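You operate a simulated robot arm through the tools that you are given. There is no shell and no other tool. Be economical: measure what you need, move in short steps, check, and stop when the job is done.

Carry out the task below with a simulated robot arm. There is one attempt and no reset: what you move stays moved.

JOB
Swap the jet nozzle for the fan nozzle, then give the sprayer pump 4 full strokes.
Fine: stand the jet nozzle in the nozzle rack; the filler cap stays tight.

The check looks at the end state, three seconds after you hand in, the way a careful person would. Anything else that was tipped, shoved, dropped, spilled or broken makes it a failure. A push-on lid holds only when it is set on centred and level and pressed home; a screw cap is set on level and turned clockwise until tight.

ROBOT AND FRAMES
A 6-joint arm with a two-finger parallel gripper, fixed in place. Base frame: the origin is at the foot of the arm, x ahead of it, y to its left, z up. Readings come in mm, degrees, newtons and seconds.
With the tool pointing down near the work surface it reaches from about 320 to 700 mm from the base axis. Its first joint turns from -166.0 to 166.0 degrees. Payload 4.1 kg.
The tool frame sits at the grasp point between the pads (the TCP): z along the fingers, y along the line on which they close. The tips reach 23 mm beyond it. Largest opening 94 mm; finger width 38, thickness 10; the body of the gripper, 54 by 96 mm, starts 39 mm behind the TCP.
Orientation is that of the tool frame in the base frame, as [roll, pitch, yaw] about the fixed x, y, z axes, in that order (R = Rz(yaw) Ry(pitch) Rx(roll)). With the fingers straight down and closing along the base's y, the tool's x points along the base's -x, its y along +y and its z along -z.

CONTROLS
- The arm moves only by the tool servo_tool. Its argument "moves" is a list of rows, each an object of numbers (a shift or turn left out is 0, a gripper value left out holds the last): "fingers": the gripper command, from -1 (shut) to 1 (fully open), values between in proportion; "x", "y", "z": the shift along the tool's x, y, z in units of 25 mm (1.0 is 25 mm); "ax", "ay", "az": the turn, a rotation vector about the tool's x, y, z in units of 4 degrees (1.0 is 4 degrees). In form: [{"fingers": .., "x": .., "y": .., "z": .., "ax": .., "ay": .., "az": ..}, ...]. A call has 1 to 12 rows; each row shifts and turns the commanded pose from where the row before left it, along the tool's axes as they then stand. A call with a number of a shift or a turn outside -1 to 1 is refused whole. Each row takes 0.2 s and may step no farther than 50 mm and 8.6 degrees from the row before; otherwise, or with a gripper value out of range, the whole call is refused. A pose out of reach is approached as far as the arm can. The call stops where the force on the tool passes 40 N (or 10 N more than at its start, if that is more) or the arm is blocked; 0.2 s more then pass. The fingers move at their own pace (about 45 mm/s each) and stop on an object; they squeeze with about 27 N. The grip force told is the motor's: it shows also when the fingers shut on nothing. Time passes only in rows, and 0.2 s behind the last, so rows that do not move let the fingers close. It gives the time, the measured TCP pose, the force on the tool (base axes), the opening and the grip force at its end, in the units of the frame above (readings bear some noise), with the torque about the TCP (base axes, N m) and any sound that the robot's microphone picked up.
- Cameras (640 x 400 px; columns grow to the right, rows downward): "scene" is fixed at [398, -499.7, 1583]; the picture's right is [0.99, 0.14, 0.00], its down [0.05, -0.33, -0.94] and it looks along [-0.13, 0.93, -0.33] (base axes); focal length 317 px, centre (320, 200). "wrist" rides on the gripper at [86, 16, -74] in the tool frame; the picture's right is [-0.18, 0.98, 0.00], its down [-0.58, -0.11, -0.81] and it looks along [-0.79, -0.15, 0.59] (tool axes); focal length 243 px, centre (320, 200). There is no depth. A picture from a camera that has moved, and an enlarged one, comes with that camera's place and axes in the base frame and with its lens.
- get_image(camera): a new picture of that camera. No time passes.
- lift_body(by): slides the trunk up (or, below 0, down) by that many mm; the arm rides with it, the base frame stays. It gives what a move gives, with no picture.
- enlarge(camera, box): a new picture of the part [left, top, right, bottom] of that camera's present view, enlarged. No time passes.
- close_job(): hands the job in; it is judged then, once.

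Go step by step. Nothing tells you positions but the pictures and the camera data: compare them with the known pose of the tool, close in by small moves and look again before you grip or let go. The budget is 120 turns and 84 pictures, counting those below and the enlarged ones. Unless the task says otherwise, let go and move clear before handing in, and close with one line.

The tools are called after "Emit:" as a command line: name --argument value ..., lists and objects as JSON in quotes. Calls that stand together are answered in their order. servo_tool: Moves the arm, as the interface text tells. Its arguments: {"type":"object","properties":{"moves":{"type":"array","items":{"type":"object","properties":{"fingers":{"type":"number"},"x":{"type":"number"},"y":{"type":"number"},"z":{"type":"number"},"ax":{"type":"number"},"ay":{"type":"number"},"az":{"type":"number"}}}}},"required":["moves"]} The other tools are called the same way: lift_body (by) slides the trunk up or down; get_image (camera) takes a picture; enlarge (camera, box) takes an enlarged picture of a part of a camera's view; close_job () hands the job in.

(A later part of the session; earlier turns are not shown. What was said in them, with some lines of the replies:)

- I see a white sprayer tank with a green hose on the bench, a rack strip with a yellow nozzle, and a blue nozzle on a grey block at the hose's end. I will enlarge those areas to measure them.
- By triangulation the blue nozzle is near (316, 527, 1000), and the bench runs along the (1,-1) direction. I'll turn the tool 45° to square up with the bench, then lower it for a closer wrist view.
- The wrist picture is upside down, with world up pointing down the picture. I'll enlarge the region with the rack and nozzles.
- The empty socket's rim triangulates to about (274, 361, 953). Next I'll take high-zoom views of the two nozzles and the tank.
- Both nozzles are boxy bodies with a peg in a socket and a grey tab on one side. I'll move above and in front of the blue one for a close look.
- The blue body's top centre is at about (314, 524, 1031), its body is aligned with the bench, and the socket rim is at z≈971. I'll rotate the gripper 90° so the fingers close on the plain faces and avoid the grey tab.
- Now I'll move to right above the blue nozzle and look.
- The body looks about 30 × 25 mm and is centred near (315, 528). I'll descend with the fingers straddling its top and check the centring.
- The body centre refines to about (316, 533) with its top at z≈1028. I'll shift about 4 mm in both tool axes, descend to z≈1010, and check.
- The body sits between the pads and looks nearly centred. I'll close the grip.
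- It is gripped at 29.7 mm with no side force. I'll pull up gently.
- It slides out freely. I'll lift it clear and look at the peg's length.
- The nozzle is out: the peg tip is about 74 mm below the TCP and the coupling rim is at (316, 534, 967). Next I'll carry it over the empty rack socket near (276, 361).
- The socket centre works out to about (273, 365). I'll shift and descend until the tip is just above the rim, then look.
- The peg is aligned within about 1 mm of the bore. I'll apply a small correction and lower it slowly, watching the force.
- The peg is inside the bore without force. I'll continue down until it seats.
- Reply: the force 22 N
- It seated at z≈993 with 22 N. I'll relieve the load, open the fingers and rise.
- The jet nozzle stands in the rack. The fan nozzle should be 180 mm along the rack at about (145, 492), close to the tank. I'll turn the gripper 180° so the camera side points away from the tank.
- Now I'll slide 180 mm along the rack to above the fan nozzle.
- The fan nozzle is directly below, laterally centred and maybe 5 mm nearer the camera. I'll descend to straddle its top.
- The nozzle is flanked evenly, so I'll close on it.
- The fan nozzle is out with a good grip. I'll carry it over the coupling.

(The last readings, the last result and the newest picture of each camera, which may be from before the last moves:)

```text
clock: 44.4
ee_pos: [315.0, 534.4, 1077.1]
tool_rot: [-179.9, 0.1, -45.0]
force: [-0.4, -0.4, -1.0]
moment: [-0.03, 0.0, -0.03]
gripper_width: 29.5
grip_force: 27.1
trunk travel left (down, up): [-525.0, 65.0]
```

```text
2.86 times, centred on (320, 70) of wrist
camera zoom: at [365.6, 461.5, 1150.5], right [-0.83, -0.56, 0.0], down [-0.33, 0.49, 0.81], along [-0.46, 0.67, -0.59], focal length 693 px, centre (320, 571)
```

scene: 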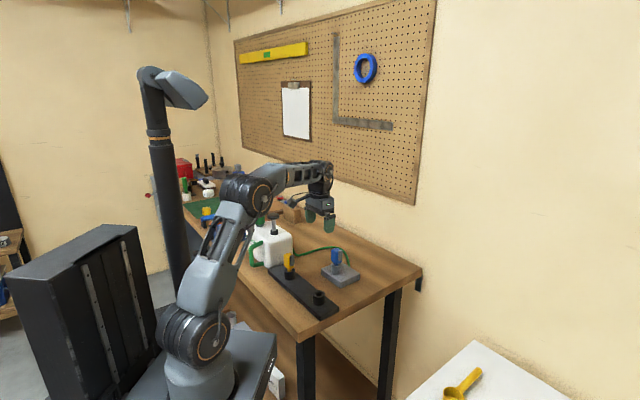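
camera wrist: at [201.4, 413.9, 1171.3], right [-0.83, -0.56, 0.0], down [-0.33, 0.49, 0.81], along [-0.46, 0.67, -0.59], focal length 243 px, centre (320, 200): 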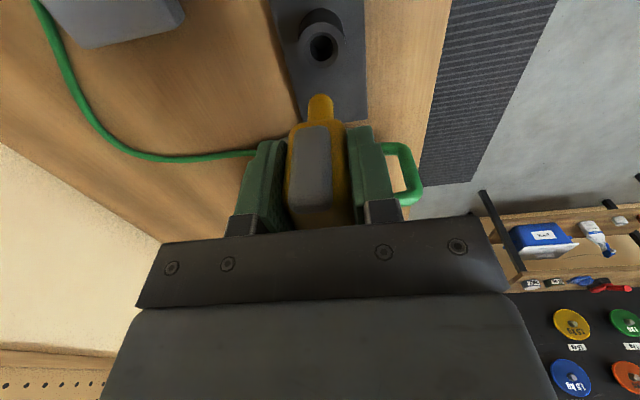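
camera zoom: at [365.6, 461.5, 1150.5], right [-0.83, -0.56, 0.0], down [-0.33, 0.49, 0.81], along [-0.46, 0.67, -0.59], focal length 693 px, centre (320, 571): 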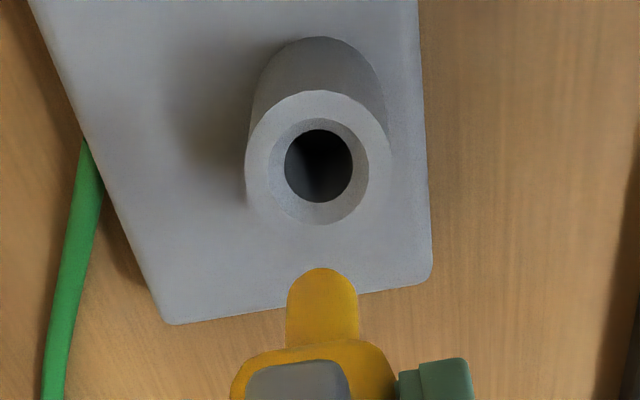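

The peg sits about 7 mm off the TCP along tool x, which agrees with the rack-spacing estimate. I'll shift 7 mm along tool x and descend to just above the rim.

Emit:
servo_tool --moves '[{"x": 0.29, "z": 0.4}, {"z": 0.4}, {"z": 0.25}, {}]'

Emit:
enlarge --camera "scene" --box '[316, 245, 364, 285]'

Emit:
enlarge --camera "wrist" --box '[260, 0, 380, 120]'

```text
clock: 45.4
ee_pos: [319.1, 529.4, 1051.3]
tool_rot: [180.0, -0.1, -44.9]
force: [-0.1, 0.0, -1.0]
moment: [0.0, 0.01, -0.01]
gripper_width: 29.5
grip_force: 26.9
trunk travel left (down, up): [-525.0, 65.0]
```

```text
10.00 times, centred on (340, 265) of scene
camera zoom: at [398.0, -499.7, 1583.0], right [0.99, 0.14, 0.0], down [0.05, -0.33, -0.94], along [-0.13, 0.93, -0.33], focal length 3167 px, centre (120, -450)
```

zoom: 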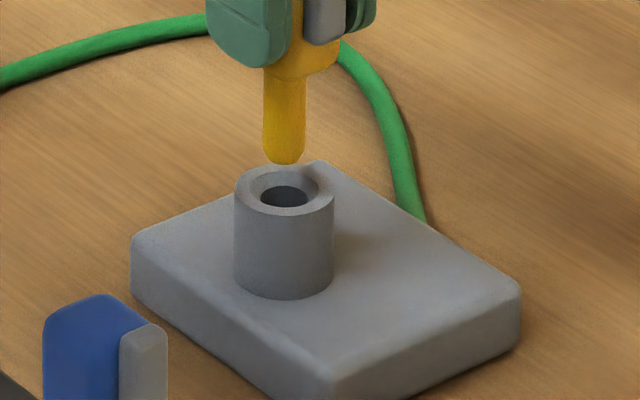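

```text
3.33 times, centred on (320, 60) of wrist
camera zoom: at [370.1, 456.2, 1124.2], right [-0.83, -0.56, 0.0], down [-0.33, 0.49, 0.81], along [-0.46, 0.67, -0.59], focal length 809 px, centre (320, 667)
```

zoom: 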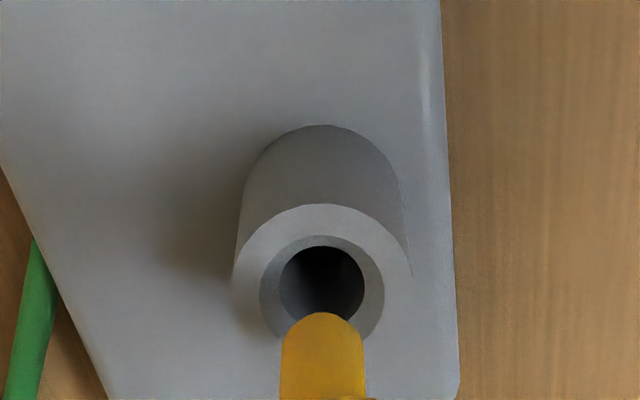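

The peg is aligned in both views. I'll lower it into the coupling.

Emit:
servo_tool --moves '[{"z": 0.25}, {"z": 0.25}, {"z": 0.2}, {"z": 0.2}, {"z": 0.2}]'

Emit:
enlarge --camera "scene" --box '[316, 245, 364, 285]'

```text
clock: 46.6
ee_pos: [319.8, 529.2, 1023.4]
tool_rot: [-179.9, 0.0, -45.1]
force: [0.8, 0.4, 0.6]
moment: [-0.02, -0.04, 0.01]
gripper_width: 29.6
grip_force: 27.2
trunk travel left (down, up): [-525.0, 65.0]
```

```text
10.00 times, centred on (340, 265) of scene
camera zoom: at [398.0, -499.7, 1583.0], right [0.99, 0.14, 0.0], down [0.05, -0.33, -0.94], along [-0.13, 0.93, -0.33], focal length 3167 px, centre (120, -450)
```

zoom: 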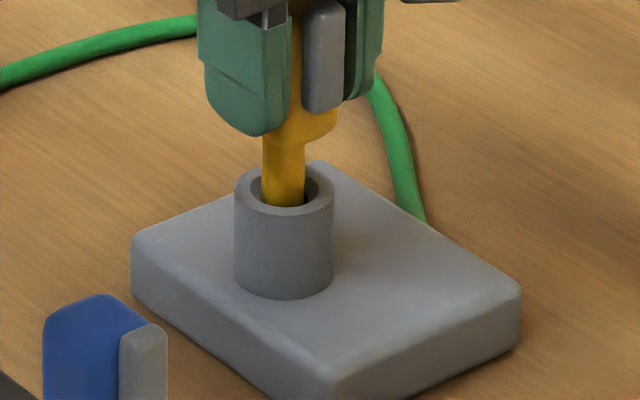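

Emit:
servo_tool --moves '[{"z": 0.16}, {"z": 0.12}, {"z": 0.1}, {"z": 0.08}, {"z": 0.06}]'

Emit:
enlarge --camera "scene" --box '[316, 245, 364, 285]'

```text
clock: 47.8
ee_pos: [318.5, 529.0, 1011.0]
tool_rot: [180.0, 0.0, -45.0]
force: [1.3, -0.7, 0.9]
moment: [-0.04, -0.07, 0.0]
gripper_width: 29.9
grip_force: 26.8
trunk travel left (down, up): [-525.0, 65.0]
```

```text
10.00 times, centred on (340, 265) of scene
camera zoom: at [398.0, -499.7, 1583.0], right [0.99, 0.14, 0.0], down [0.05, -0.33, -0.94], along [-0.13, 0.93, -0.33], focal length 3167 px, centre (120, -450)
```

zoom: 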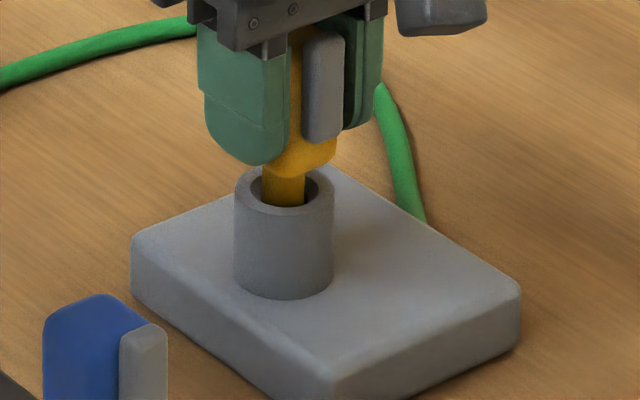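

Almost home, with no contact yet. I'll keep pressing until it seats.

Emit:
servo_tool --moves '[{"z": 0.06}, {"z": 0.06}, {"z": 0.06}, {"z": 0.06}, {"z": 0.06}, {"z": 0.06}]'

Emit:
enlarge --camera "scene" --box '[316, 245, 364, 285]'

```text
clock: 49.2
ee_pos: [317.9, 528.8, 1003.8]
tool_rot: [-179.7, 0.0, -45.0]
force: [2.3, -1.6, 16.7]
moment: [-0.05, -0.12, 0.0]
gripper_width: 29.6
grip_force: 27.5
trunk travel left (down, up): [-525.0, 65.0]
```

```text
10.00 times, centred on (340, 265) of scene
camera zoom: at [398.0, -499.7, 1583.0], right [0.99, 0.14, 0.0], down [0.05, -0.33, -0.94], along [-0.13, 0.93, -0.33], focal length 3167 px, centre (120, -450)
```

zoom: 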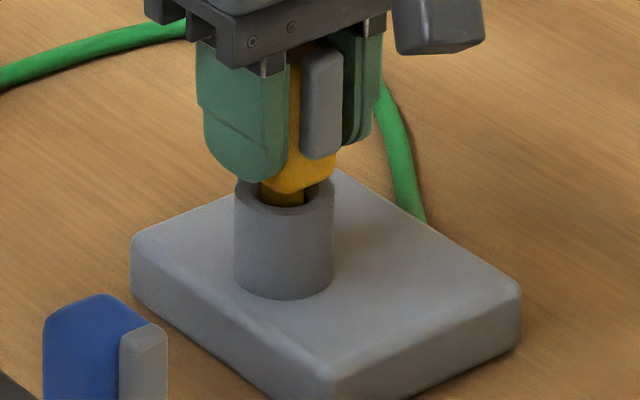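

It contacts at z≈1004. I'll press slightly more to confirm it's home.

Emit:
servo_tool --moves '[{"z": 0.04}, {"z": 0.04}, {}]'

Emit:
servo_tool --moves '[{"z": -0.1}, {"fingers": -0.1}, {"fingers": 0.3}, {"fingers": 0.5}, {}]'

Emit:
servo_tool --moves '[{"z": -0.8}, {"z": -0.8}, {"z": -0.8}, {"z": -0.8}, {"z": -0.8}, {"z": -0.8}]'

Emit:
enlarge --camera "scene" --box '[240, 200, 368, 307]'

```text
clock: 50.0
ee_pos: [317.8, 528.9, 999.9]
tool_rot: [-179.8, 0.1, -45.0]
force: [3.5, 2.6, 21.5]
moment: [0.25, -0.14, 0.0]
gripper_width: 29.9
grip_force: 27.6
trunk travel left (down, up): [-525.0, 65.0]
```

```text
clock: 51.2
ee_pos: [319.4, 529.6, 1001.2]
tool_rot: [-179.9, -0.1, -45.0]
force: [-0.9, -0.3, 0.4]
moment: [-0.04, -0.01, -0.01]
gripper_width: 70.6
grip_force: 0.2
trunk travel left (down, up): [-525.0, 65.0]
```

```text
clock: 52.6
ee_pos: [318.2, 529.5, 1123.3]
tool_rot: [180.0, 0.1, -45.0]
force: [0.0, -0.1, 0.4]
moment: [-0.01, 0.0, 0.03]
gripper_width: 70.8
grip_force: 0.1
trunk travel left (down, up): [-525.0, 65.0]
```

```text
3.74 times, centred on (304, 254) of scene
camera zoom: at [398.0, -499.7, 1583.0], right [0.99, 0.14, 0.0], down [0.05, -0.33, -0.94], along [-0.13, 0.93, -0.33], focal length 1184 px, centre (380, -0)
```

zoom: 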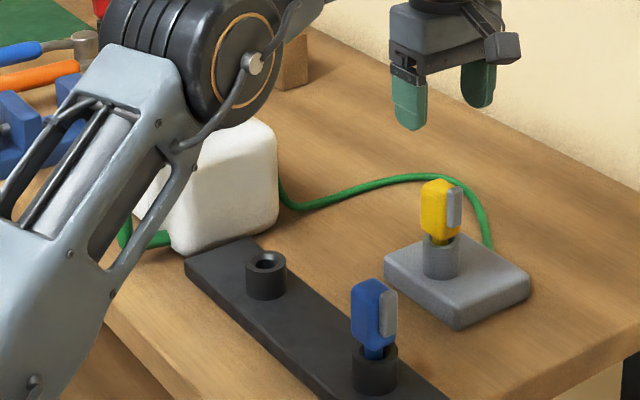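

Released. I'll zoom in to check the seating, and note that the arm's elbow now passes near the tank.

Emit:
enlarge --camera "scene" --box '[316, 235, 364, 275]'

Emit:
get_image --camera "wrist"

```text
10.00 times, centred on (340, 255) of scene
camera zoom: at [398.0, -499.7, 1583.0], right [0.99, 0.14, 0.0], down [0.05, -0.33, -0.94], along [-0.13, 0.93, -0.33], focal length 3167 px, centre (120, -350)
```

zoom: 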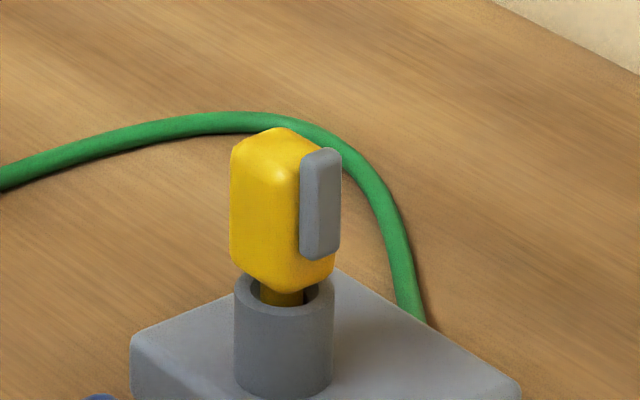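

```text
35 pictures are left
camera wrist: at [369.3, 456.5, 1196.7], right [-0.83, -0.56, 0.0], down [-0.33, 0.49, 0.81], along [-0.46, 0.67, -0.59], focal length 243 px, centre (320, 200)
```

wrist: 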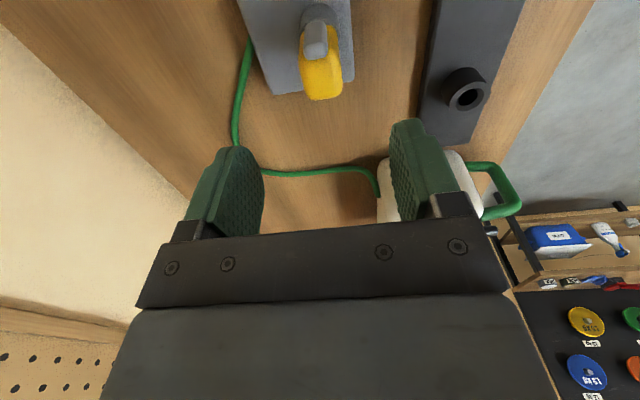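

The fan nozzle is seated just as the jet was. The pump knob triangulates to about (59, 607, 1112), so I'll rise and move above it.

Emit:
servo_tool --moves '[{"z": -1, "fingers": 1}, {"z": -1}, {"z": -1}, {"z": -1}]'

Emit:
servo_tool --moves '[{"x": -0.952, "y": 0.513}, {"x": -0.952, "y": 0.513}, {"x": -0.952, "y": 0.513}, {"x": -0.952, "y": 0.513}, {"x": -0.952, "y": 0.513}, {"x": -0.952, "y": 0.513}, {"x": -0.952, "y": 0.513}, {"x": -0.952, "y": 0.513}]'

Emit:
get_image --camera "wrist"

Emit:
get_image --camera "scene"

```text
clock: 53.6
ee_pos: [315.4, 521.5, 1217.4]
tool_rot: [179.9, 0.0, -45.0]
force: [1.0, 0.4, 0.2]
moment: [0.02, 0.02, 0.0]
gripper_width: 93.9
grip_force: 0.0
out of reach, approached as far as the arm can: row 4
trunk travel left (down, up): [-525.0, 65.0]
```

```text
clock: 55.4
ee_pos: [106.8, 580.6, 1215.7]
tool_rot: [-179.9, 0.0, -45.0]
force: [-0.4, -1.2, 0.4]
moment: [0.0, 0.0, -0.02]
gripper_width: 94.0
grip_force: 0.1
out of reach, approached as far as the arm can: row 8
trunk travel left (down, up): [-525.0, 65.0]
```

```text
34 pictures are left
camera wrist: at [157.9, 506.0, 1288.8], right [-0.83, -0.56, 0.0], down [-0.33, 0.49, 0.81], along [-0.46, 0.67, -0.59], focal length 243 px, centre (320, 200)
```

wrist: 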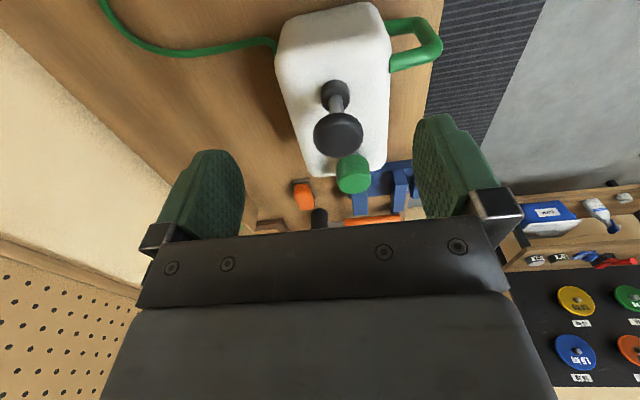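

```text
33 pictures are left
```

scene: 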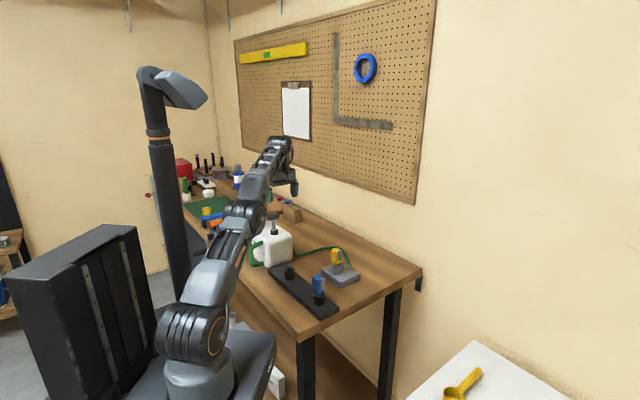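

The arm was near full stretch up there. The knob is about (58, 616, 1105), so I'll come down to just above it.

Emit:
servo_tool --moves '[{"z": 1}, {"x": -0.8, "y": 0.127, "z": 0.5}, {"x": -0.8, "y": 0.127, "z": 0.5}, {"x": -0.8, "y": 0.127, "z": 0.5}, {}]'

Emit:
get_image --camera "wrist"

Emit:
enlarge --camera "scene" --box '[230, 170, 326, 250]'

```text
clock: 56.6
ee_pos: [57.5, 608.5, 1149.5]
tool_rot: [180.0, -0.1, -45.0]
force: [-0.3, 0.4, -1.1]
moment: [0.03, 0.01, 0.04]
gripper_width: 93.9
grip_force: 0.0
out of reach, approached as far as the arm can: row 4
trunk travel left (down, up): [-525.0, 65.0]
```

```text
32 pictures are left
camera wrist: at [108.6, 535.0, 1223.6], right [-0.83, -0.56, 0.0], down [-0.33, 0.49, 0.81], along [-0.46, 0.67, -0.59], focal length 243 px, centre (320, 200)
```

wrist: 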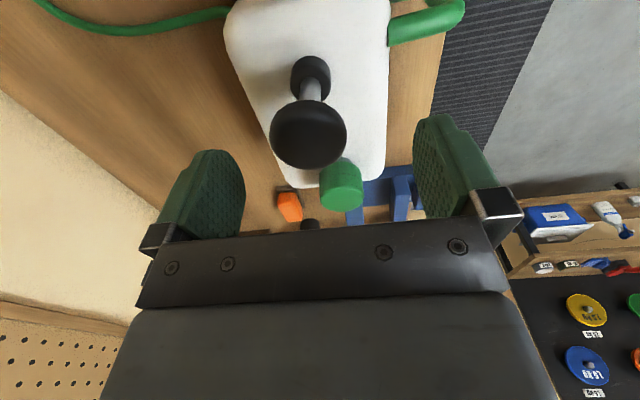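

```text
5.00 times, centred on (278, 210) of scene
camera zoom: at [398.0, -499.7, 1583.0], right [0.99, 0.14, 0.0], down [0.05, -0.33, -0.94], along [-0.13, 0.93, -0.33], focal length 1583 px, centre (530, 150)
```

zoom: 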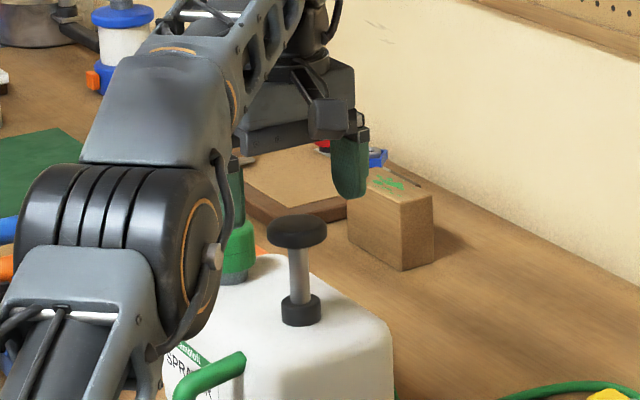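

The knob is about 9 mm farther along −x and 7 mm along −y from the tool, and the arm is at its reach limit at this height. I'll raise the trunk to gain reach.

Emit:
lift_body --by 60

Emit:
servo_tool --moves '[{"z": 1}, {"z": 0.9}, {"x": -0.36, "y": -0.28, "z": 0.6}, {}]'

Emit:
get_image --camera "wrist"

Emit:
enlarge --camera "scene" --box '[230, 170, 326, 250]'

```text
clock: 57.6
ee_pos: [58.6, 607.3, 1210.4]
tool_rot: [-180.0, 0.0, -45.1]
force: [-0.1, -0.1, -0.8]
moment: [-0.02, 0.02, -0.01]
gripper_width: 93.7
grip_force: 0.1
trunk travel left (down, up): [-585.0, 5.0]
```

```text
clock: 58.6
ee_pos: [55.4, 619.4, 1148.1]
tool_rot: [180.0, 0.0, -45.0]
force: [0.6, -0.2, 0.0]
moment: [0.03, 0.01, -0.03]
gripper_width: 93.8
grip_force: 0.0
trunk travel left (down, up): [-585.0, 5.0]
```

```text
30 pictures are left
camera wrist: at [106.9, 546.4, 1221.8], right [-0.83, -0.56, 0.0], down [-0.33, 0.49, 0.81], along [-0.46, 0.67, -0.59], focal length 243 px, centre (320, 200)
```

wrist: 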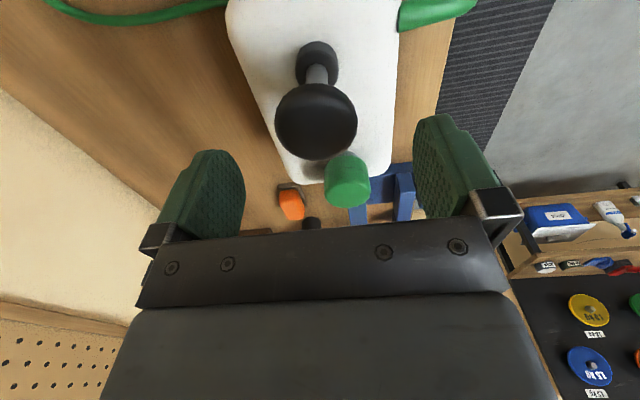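

```text
5.00 times, centred on (278, 210) of scene
camera zoom: at [398.0, -499.7, 1583.0], right [0.99, 0.14, 0.0], down [0.05, -0.33, -0.94], along [-0.13, 0.93, -0.33], focal length 1583 px, centre (530, 150)
```

zoom: 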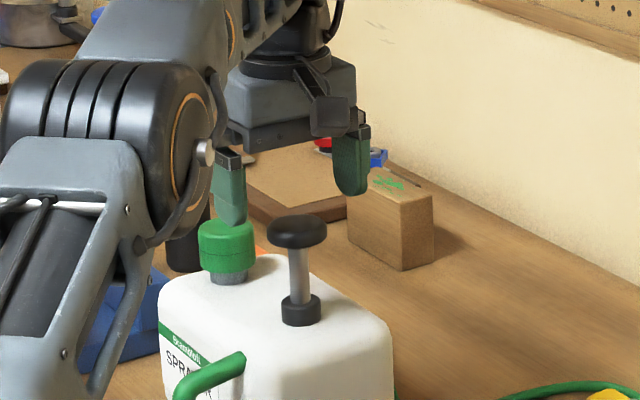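

The fingers straddle the knob and the cap is clear at about 100 mm away. I'll lower around the knob.

Emit:
servo_tool --moves '[{"z": 0.6, "x": 0.1}, {"z": 0.6}, {"z": 0.6}, {}]'

Emit:
get_image --camera "wrist"

Emit:
enlarge --camera "scene" --box '[240, 190, 320, 250]'

```text
clock: 59.6
ee_pos: [58.7, 617.2, 1102.6]
tool_rot: [-180.0, 0.0, -45.0]
force: [0.5, -0.2, 0.5]
moment: [0.02, 0.0, -0.01]
gripper_width: 93.9
grip_force: 0.0
trunk travel left (down, up): [-585.0, 5.0]
```

```text
28 pictures are left
camera wrist: at [109.5, 544.6, 1176.6], right [-0.83, -0.56, 0.0], down [-0.33, 0.49, 0.81], along [-0.46, 0.67, -0.59], focal length 243 px, centre (320, 200)
```

wrist: 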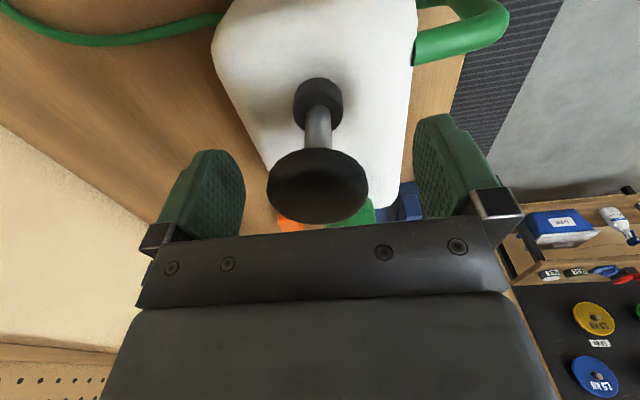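

```text
6.67 times, centred on (280, 220) of scene
camera zoom: at [398.0, -499.7, 1583.0], right [0.99, 0.14, 0.0], down [0.05, -0.33, -0.94], along [-0.13, 0.93, -0.33], focal length 2111 px, centre (587, 67)
```

zoom: 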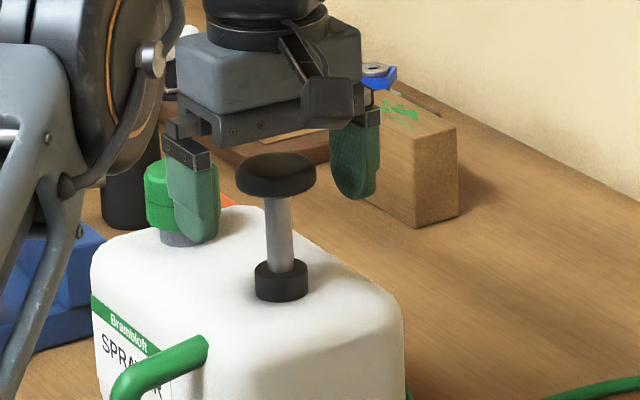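

The knob is centred between the pads. I'll grip it slightly higher for clearance at the bottom of the stroke.

Emit:
servo_tool --moves '[{"z": -0.16, "fingers": 0.5}, {"fingers": 0.2}, {"fingers": -0.3}, {"fingers": -1}, {"fingers": -1}]'

Emit:
enlarge --camera "scene" --box '[240, 190, 320, 250]'

```text
clock: 60.8
ee_pos: [60.1, 618.3, 1107.4]
tool_rot: [-180.0, 0.0, -45.0]
force: [1.5, 2.6, 0.9]
moment: [0.16, -0.11, -0.09]
gripper_width: 47.0
grip_force: 26.9
trunk travel left (down, up): [-585.0, 5.0]
```

```text
6.67 times, centred on (280, 220) of scene
camera zoom: at [398.0, -499.7, 1583.0], right [0.99, 0.14, 0.0], down [0.05, -0.33, -0.94], along [-0.13, 0.93, -0.33], focal length 2111 px, centre (587, 67)
```

zoom: 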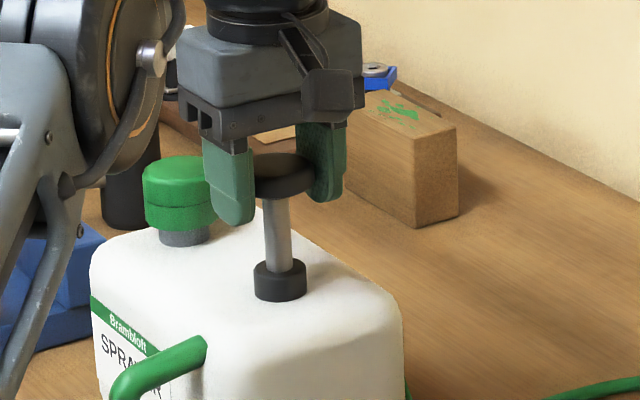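

The knob is gripped at 47 mm. I'll push down in small steps to feel the stroke.

Emit:
servo_tool --moves '[{"z": 0.2}, {"z": 0.2}, {"z": 0.2}, {"z": 0.2}]'

Emit:
enlarge --camera "scene" --box '[240, 190, 320, 250]'

```text
clock: 61.8
ee_pos: [59.1, 619.0, 1086.9]
tool_rot: [-180.0, 0.0, -45.0]
force: [3.5, 2.7, 2.0]
moment: [0.18, -0.18, -0.19]
gripper_width: 47.1
grip_force: 26.6
trunk travel left (down, up): [-585.0, 5.0]
```

```text
6.67 times, centred on (280, 220) of scene
camera zoom: at [398.0, -499.7, 1583.0], right [0.99, 0.14, 0.0], down [0.05, -0.33, -0.94], along [-0.13, 0.93, -0.33], focal length 2111 px, centre (587, 67)
```

zoom: 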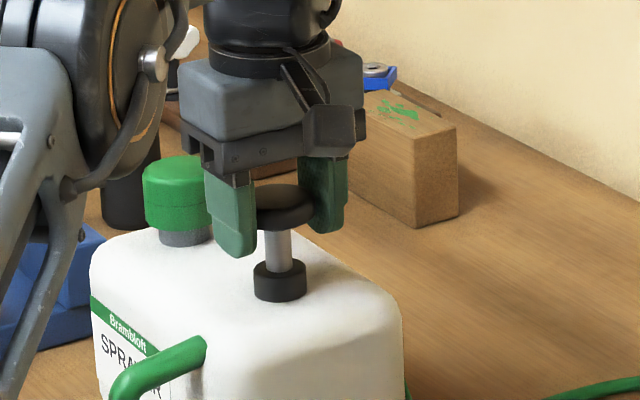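

The knob moves down with light resistance. I'll continue to the bottom stop.

Emit:
servo_tool --moves '[{"z": 0.2}, {"z": 0.2}, {"z": 0.16}, {"z": 0.12}, {"z": 0.12}, {"z": 0.12}, {"z": 0.12}]'

Emit:
enlarge --camera "scene" --box '[240, 190, 320, 250]'

```text
clock: 63.4
ee_pos: [59.0, 617.3, 1064.4]
tool_rot: [-179.6, 0.3, -45.0]
force: [7.9, 10.8, 30.2]
moment: [0.09, 0.01, 0.01]
gripper_width: 47.1
grip_force: 27.3
trunk travel left (down, up): [-585.0, 5.0]
```

```text
6.67 times, centred on (280, 220) of scene
camera zoom: at [398.0, -499.7, 1583.0], right [0.99, 0.14, 0.0], down [0.05, -0.33, -0.94], along [-0.13, 0.93, -0.33], focal length 2111 px, centre (587, 67)
```

zoom: 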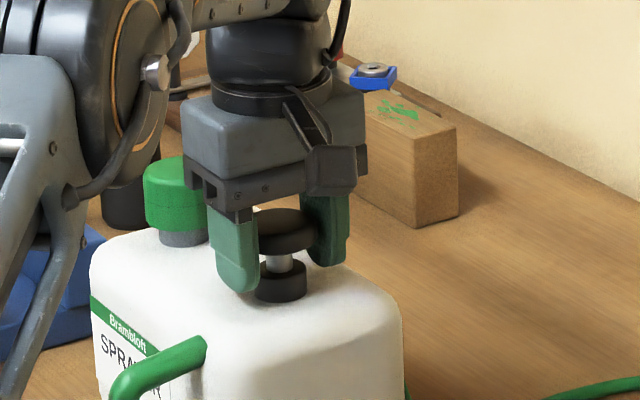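

Resistance jumped to 30 N after about 41 mm. I'll press a touch more to confirm it's the hard stop, then zoom in.

Emit:
servo_tool --moves '[{"z": 0.05}, {"z": 0.05}]'

Emit:
enlarge --camera "scene" --box '[262, 212, 294, 242]'

Emit:
get_image --camera "wrist"

```text
clock: 64.0
ee_pos: [59.5, 618.0, 1063.7]
tool_rot: [-179.4, 0.5, -45.0]
force: [9.0, 10.2, 38.2]
moment: [0.02, -0.42, -0.16]
gripper_width: 47.1
grip_force: 26.9
trunk travel left (down, up): [-585.0, 5.0]
```

```text
13.33 times, centred on (278, 227) of scene
camera zoom: at [398.0, -499.7, 1583.0], right [0.99, 0.14, 0.0], down [0.05, -0.33, -0.94], along [-0.13, 0.93, -0.33], focal length 4222 px, centre (880, -160)
```

zoom: 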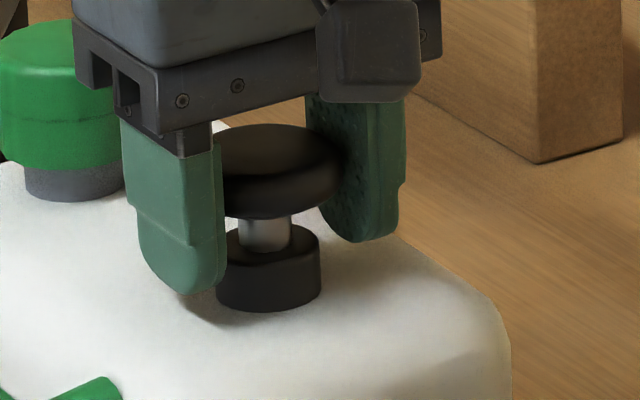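

```text
22 pictures are left
camera wrist: at [110.1, 544.0, 1136.6], right [-0.83, -0.56, -0.01], down [-0.33, 0.48, 0.81], along [-0.45, 0.67, -0.58], focal length 243 px, centre (320, 200)
```

wrist: 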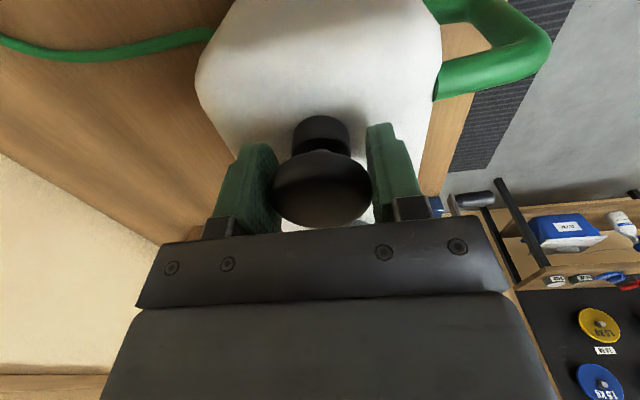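

The knob travelled about 34 mm while the fingers slid slightly on it, leaving a short piece of shaft visible. I'll ease off and open to see whether the knob springs back.

Emit:
servo_tool --moves '[{"z": -0.2}, {"fingers": -0.1}, {"fingers": 0.5}, {"fingers": 0.6}, {}]'

Emit:
enlarge --camera "scene" --box '[240, 190, 320, 250]'

```text
clock: 65.2
ee_pos: [57.4, 617.1, 1063.0]
tool_rot: [179.9, 0.0, -45.0]
force: [-0.2, 0.1, 0.2]
moment: [0.01, 0.01, 0.03]
gripper_width: 75.2
grip_force: 0.0
trunk travel left (down, up): [-585.0, 5.0]
```

```text
6.67 times, centred on (280, 220) of scene
camera zoom: at [398.0, -499.7, 1583.0], right [0.99, 0.14, 0.0], down [0.05, -0.33, -0.94], along [-0.13, 0.93, -0.33], focal length 2111 px, centre (587, 67)
```

zoom: 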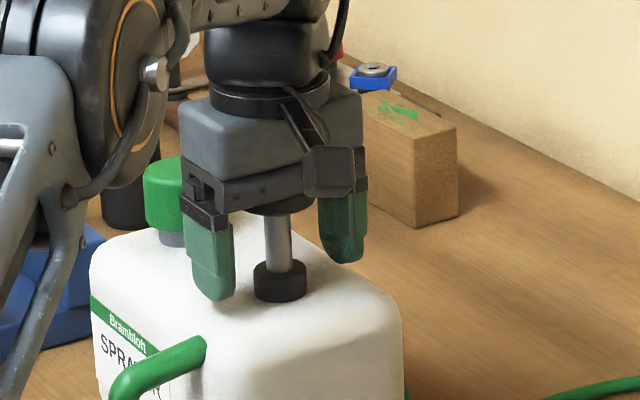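

The pump springs back and the knob rose toward the gripper palm. I'll rise clear, close the fingers, and do the strokes by pressing from above.

Emit:
servo_tool --moves '[{"z": -0.8}, {"z": -0.8}, {"z": -0.8}, {"z": -0.9}, {"fingers": 0}, {"fingers": -1}, {}, {}, {}]'

Emit:
enlarge --camera "scene" --box '[240, 190, 320, 250]'

Emit:
get_image --camera "wrist"

```text
clock: 67.2
ee_pos: [57.5, 617.9, 1145.9]
tool_rot: [179.9, 0.0, -45.0]
force: [-0.2, -0.5, 0.7]
moment: [0.0, 0.01, -0.01]
gripper_width: 0.0
grip_force: 27.4
trunk travel left (down, up): [-585.0, 5.0]
```

```text
6.67 times, centred on (280, 220) of scene
camera zoom: at [398.0, -499.7, 1583.0], right [0.99, 0.14, 0.0], down [0.05, -0.33, -0.94], along [-0.13, 0.93, -0.33], focal length 2111 px, centre (587, 67)
```

zoom: 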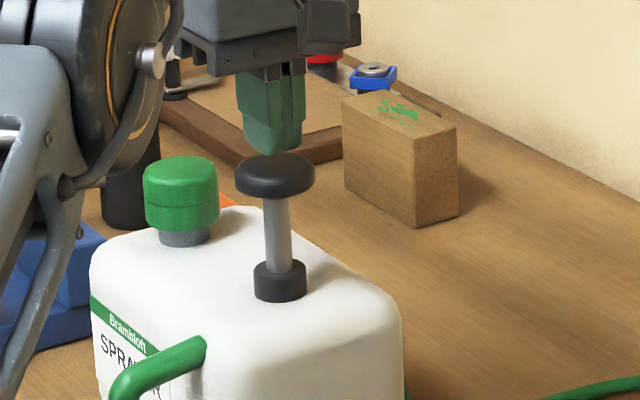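

```text
19 pictures are left
camera wrist: at [109.1, 544.6, 1219.4], right [-0.83, -0.56, 0.0], down [-0.33, 0.49, 0.81], along [-0.46, 0.67, -0.59], focal length 243 px, centre (320, 200)
```

wrist: 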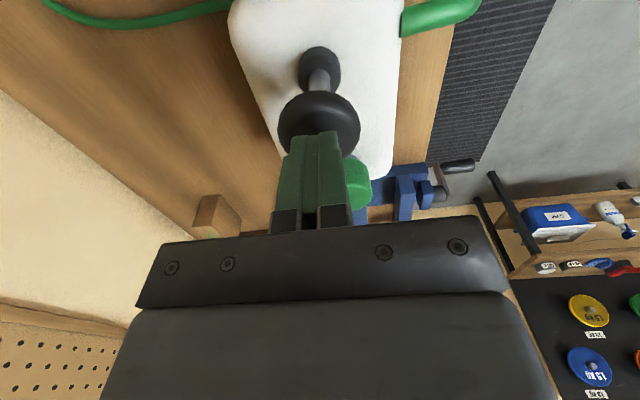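

The knob is fully up and the closed fingertips are above its centre. I'll press down in steps and feel for the true bottom.

Emit:
servo_tool --moves '[{"z": 0.4}, {"z": 0.3}, {"z": 0.3}, {"z": 0.3}, {"z": 0.3}, {"z": 0.2}, {"z": 0.1}]'

Emit:
enlarge --camera "scene" --box '[240, 190, 320, 250]'

```text
clock: 68.8
ee_pos: [59.2, 617.4, 1100.5]
tool_rot: [-179.8, 0.0, -45.0]
force: [0.1, 4.0, 12.1]
moment: [-0.05, -0.05, 0.07]
gripper_width: 0.0
grip_force: 27.0
trunk travel left (down, up): [-585.0, 5.0]
```

```text
6.67 times, centred on (280, 220) of scene
camera zoom: at [398.0, -499.7, 1583.0], right [0.99, 0.14, 0.0], down [0.05, -0.33, -0.94], along [-0.13, 0.93, -0.33], focal length 2111 px, centre (587, 67)
```

zoom: 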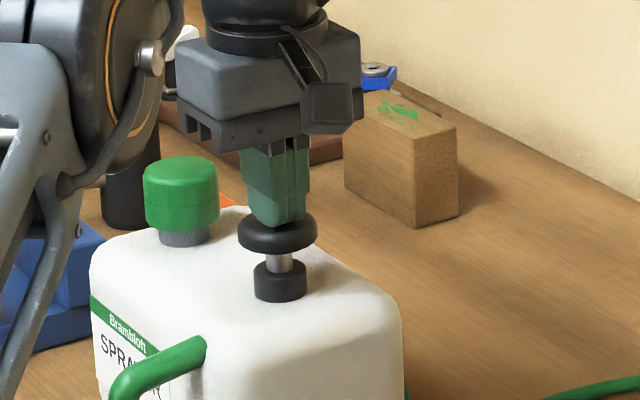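

Emit:
servo_tool --moves '[{"z": 0.08}, {"z": 0.08}, {"z": 0.08}, {"z": 0.08}, {"z": 0.08}]'

Emit:
enlarge --camera "scene" --box '[240, 190, 320, 250]'

```text
clock: 69.6
ee_pos: [57.8, 618.0, 1101.0]
tool_rot: [-179.3, 0.5, -45.0]
force: [-1.4, -5.7, 15.2]
moment: [-0.33, -0.17, -0.09]
gripper_width: 0.0
grip_force: 26.6
trunk travel left (down, up): [-585.0, 5.0]
stopped in row 3: the force on the tool passed its limit at 41 N (the readings are from after the stop); the commanded pose is now the measured one
```

```text
6.67 times, centred on (280, 220) of scene
camera zoom: at [398.0, -499.7, 1583.0], right [0.99, 0.14, 0.0], down [0.05, -0.33, -0.94], along [-0.13, 0.93, -0.33], focal length 2111 px, centre (587, 67)
```

zoom: 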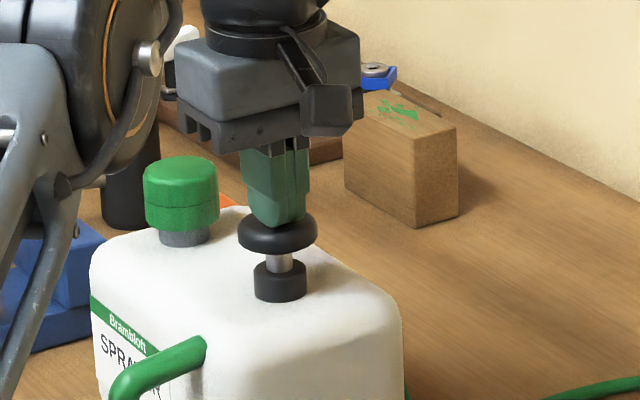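

Hard stop is confirmed at 41 N with about 35 mm of stroke. I'll compare the knob depth with the gripped stroke to see whether that one was full.

Emit:
enlarge --camera "scene" --box '[262, 212, 294, 242]'

```text
13.33 times, centred on (278, 227) of scene
camera zoom: at [398.0, -499.7, 1583.0], right [0.99, 0.14, 0.0], down [0.05, -0.33, -0.94], along [-0.13, 0.93, -0.33], focal length 4222 px, centre (880, -160)
```

zoom: 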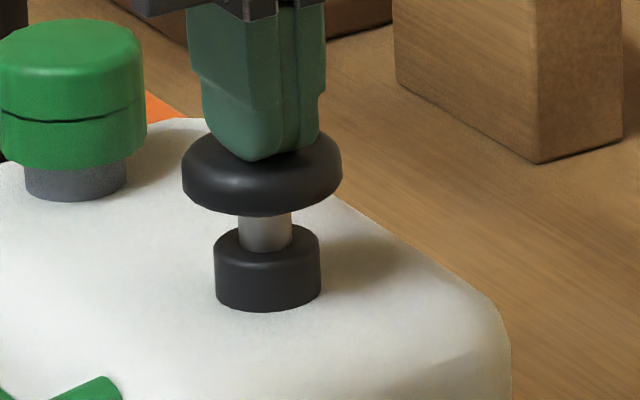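

The depth is the same as in the gripped stroke, so that was full stroke 1 and this is stroke 2. I'll rise to let it return fully, then make stroke 3.

Emit:
servo_tool --moves '[{"z": -0.9}, {"z": -0.9}, {}, {}, {}]'

Emit:
enlarge --camera "scene" --box '[240, 190, 320, 250]'

Emit:
servo_tool --moves '[{"z": 0.4}, {"z": 0.3}, {"z": 0.3}, {"z": 0.3}, {"z": 0.3}, {"z": 0.2}, {"z": 0.08}, {"z": 0.04}, {"z": 0.04}]'

Emit:
enlarge --camera "scene" --box '[262, 212, 294, 242]'

```text
clock: 70.8
ee_pos: [58.9, 618.6, 1142.8]
tool_rot: [-179.6, 0.3, -45.0]
force: [1.4, 0.5, -0.2]
moment: [-0.02, -0.02, 0.0]
gripper_width: 0.1
grip_force: 27.2
trunk travel left (down, up): [-585.0, 5.0]
```

```text
6.67 times, centred on (280, 220) of scene
camera zoom: at [398.0, -499.7, 1583.0], right [0.99, 0.14, 0.0], down [0.05, -0.33, -0.94], along [-0.13, 0.93, -0.33], focal length 2111 px, centre (587, 67)
```

zoom: 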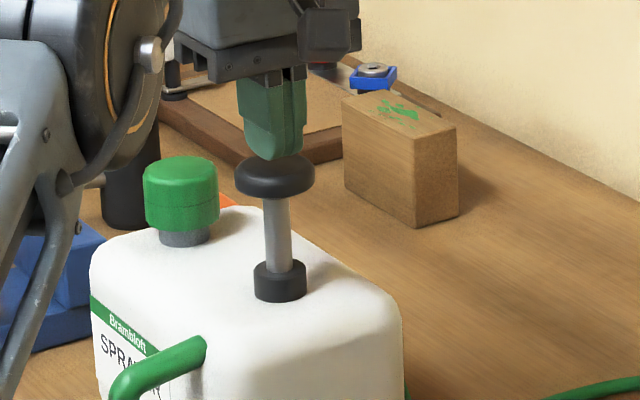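

```text
clock: 72.8
ee_pos: [58.1, 618.1, 1098.5]
tool_rot: [-179.1, 0.9, -45.0]
force: [2.1, 7.2, 39.9]
moment: [-0.34, -0.52, 0.09]
gripper_width: 0.0
grip_force: 26.6
trunk travel left (down, up): [-585.0, 5.0]
```

```text
13.33 times, centred on (278, 227) of scene
camera zoom: at [398.0, -499.7, 1583.0], right [0.99, 0.14, 0.0], down [0.05, -0.33, -0.94], along [-0.13, 0.93, -0.33], focal length 4222 px, centre (880, -160)
```

zoom: 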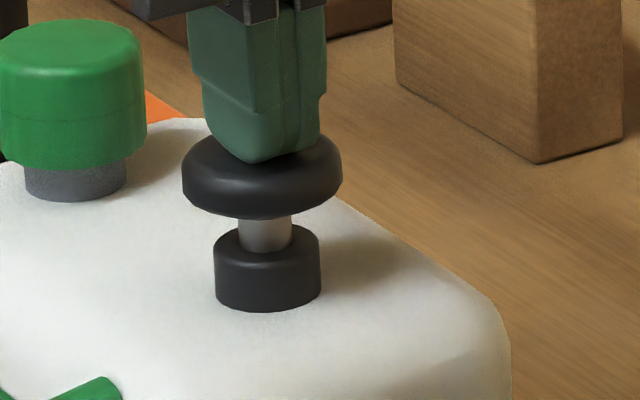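

Stroke 3 reached the stop. I'll let it return and make stroke 4.

Emit:
servo_tool --moves '[{"z": -0.9}, {"z": -0.98}, {}, {}, {}]'

Emit:
servo_tool --moves '[{"z": 0.4}, {"z": 0.3}, {"z": 0.3}, {"z": 0.3}, {"z": 0.3}, {"z": 0.2}, {"z": 0.08}]'

Emit:
enlarge --camera "scene" --box '[262, 212, 294, 242]'

```text
clock: 74.0
ee_pos: [58.6, 619.1, 1139.5]
tool_rot: [-179.6, 0.3, -45.0]
force: [0.3, -0.3, -0.6]
moment: [0.0, -0.01, -0.02]
gripper_width: 0.3
grip_force: 27.1
trunk travel left (down, up): [-585.0, 5.0]
```

```text
clock: 75.6
ee_pos: [57.6, 619.3, 1099.7]
tool_rot: [-178.9, 0.9, -45.1]
force: [0.0, 6.2, 37.9]
moment: [-0.38, -0.44, 0.04]
gripper_width: 0.0
grip_force: 27.7
trunk travel left (down, up): [-585.0, 5.0]
```

```text
13.33 times, centred on (278, 227) of scene
camera zoom: at [398.0, -499.7, 1583.0], right [0.99, 0.14, 0.0], down [0.05, -0.33, -0.94], along [-0.13, 0.93, -0.33], focal length 4222 px, centre (880, -160)
```

zoom: 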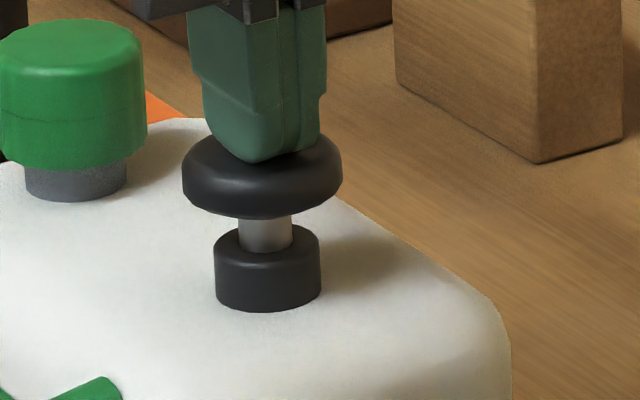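

Stroke 4 is complete. I'll rise, back away, and check the whole scene.

Emit:
servo_tool --moves '[{"z": -0.9}, {"z": -0.9}, {"z": -0.4}, {"y": 0.9}, {"y": 0.9}, {"y": 0.9, "z": -0.5}, {"y": 0.9, "z": -0.5}, {}]'

Emit:
get_image --camera "scene"

Emit:
enlarge --camera "scene" --box '[230, 200, 374, 310]'

```text
clock: 77.4
ee_pos: [-4.9, 553.3, 1172.7]
tool_rot: [-179.6, 0.5, -45.0]
force: [0.3, 0.9, -0.6]
moment: [0.01, 0.0, -0.02]
gripper_width: 0.0
grip_force: 27.6
trunk travel left (down, up): [-585.0, 5.0]
```

```text
12 pictures are left
```

scene: 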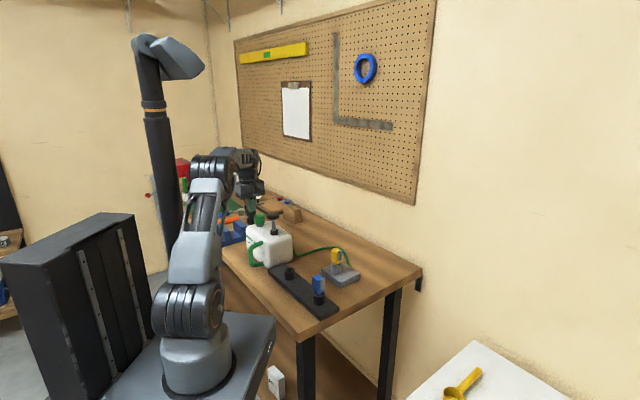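

```text
3.64 times, centred on (302, 255) of scene
camera zoom: at [398.0, -499.7, 1583.0], right [0.99, 0.14, 0.0], down [0.05, -0.33, -0.94], along [-0.13, 0.93, -0.33], focal length 1152 px, centre (386, 0)
```

zoom: 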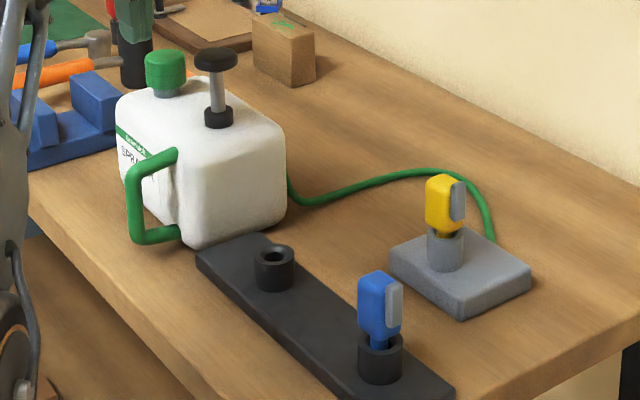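

Everything looks in order: the fan nozzle is in the coupling, the jet is standing in the rack, the pump knob is back up, and the cap and other items look untouched. I'll hand in now.

Emit:
close_job

```text
The job is handed in.
```

The fan nozzle is now in the coupling and the jet nozzle stands in the rack. The pump had 4 full strokes, the filler cap was not touched, and the job is handed in.
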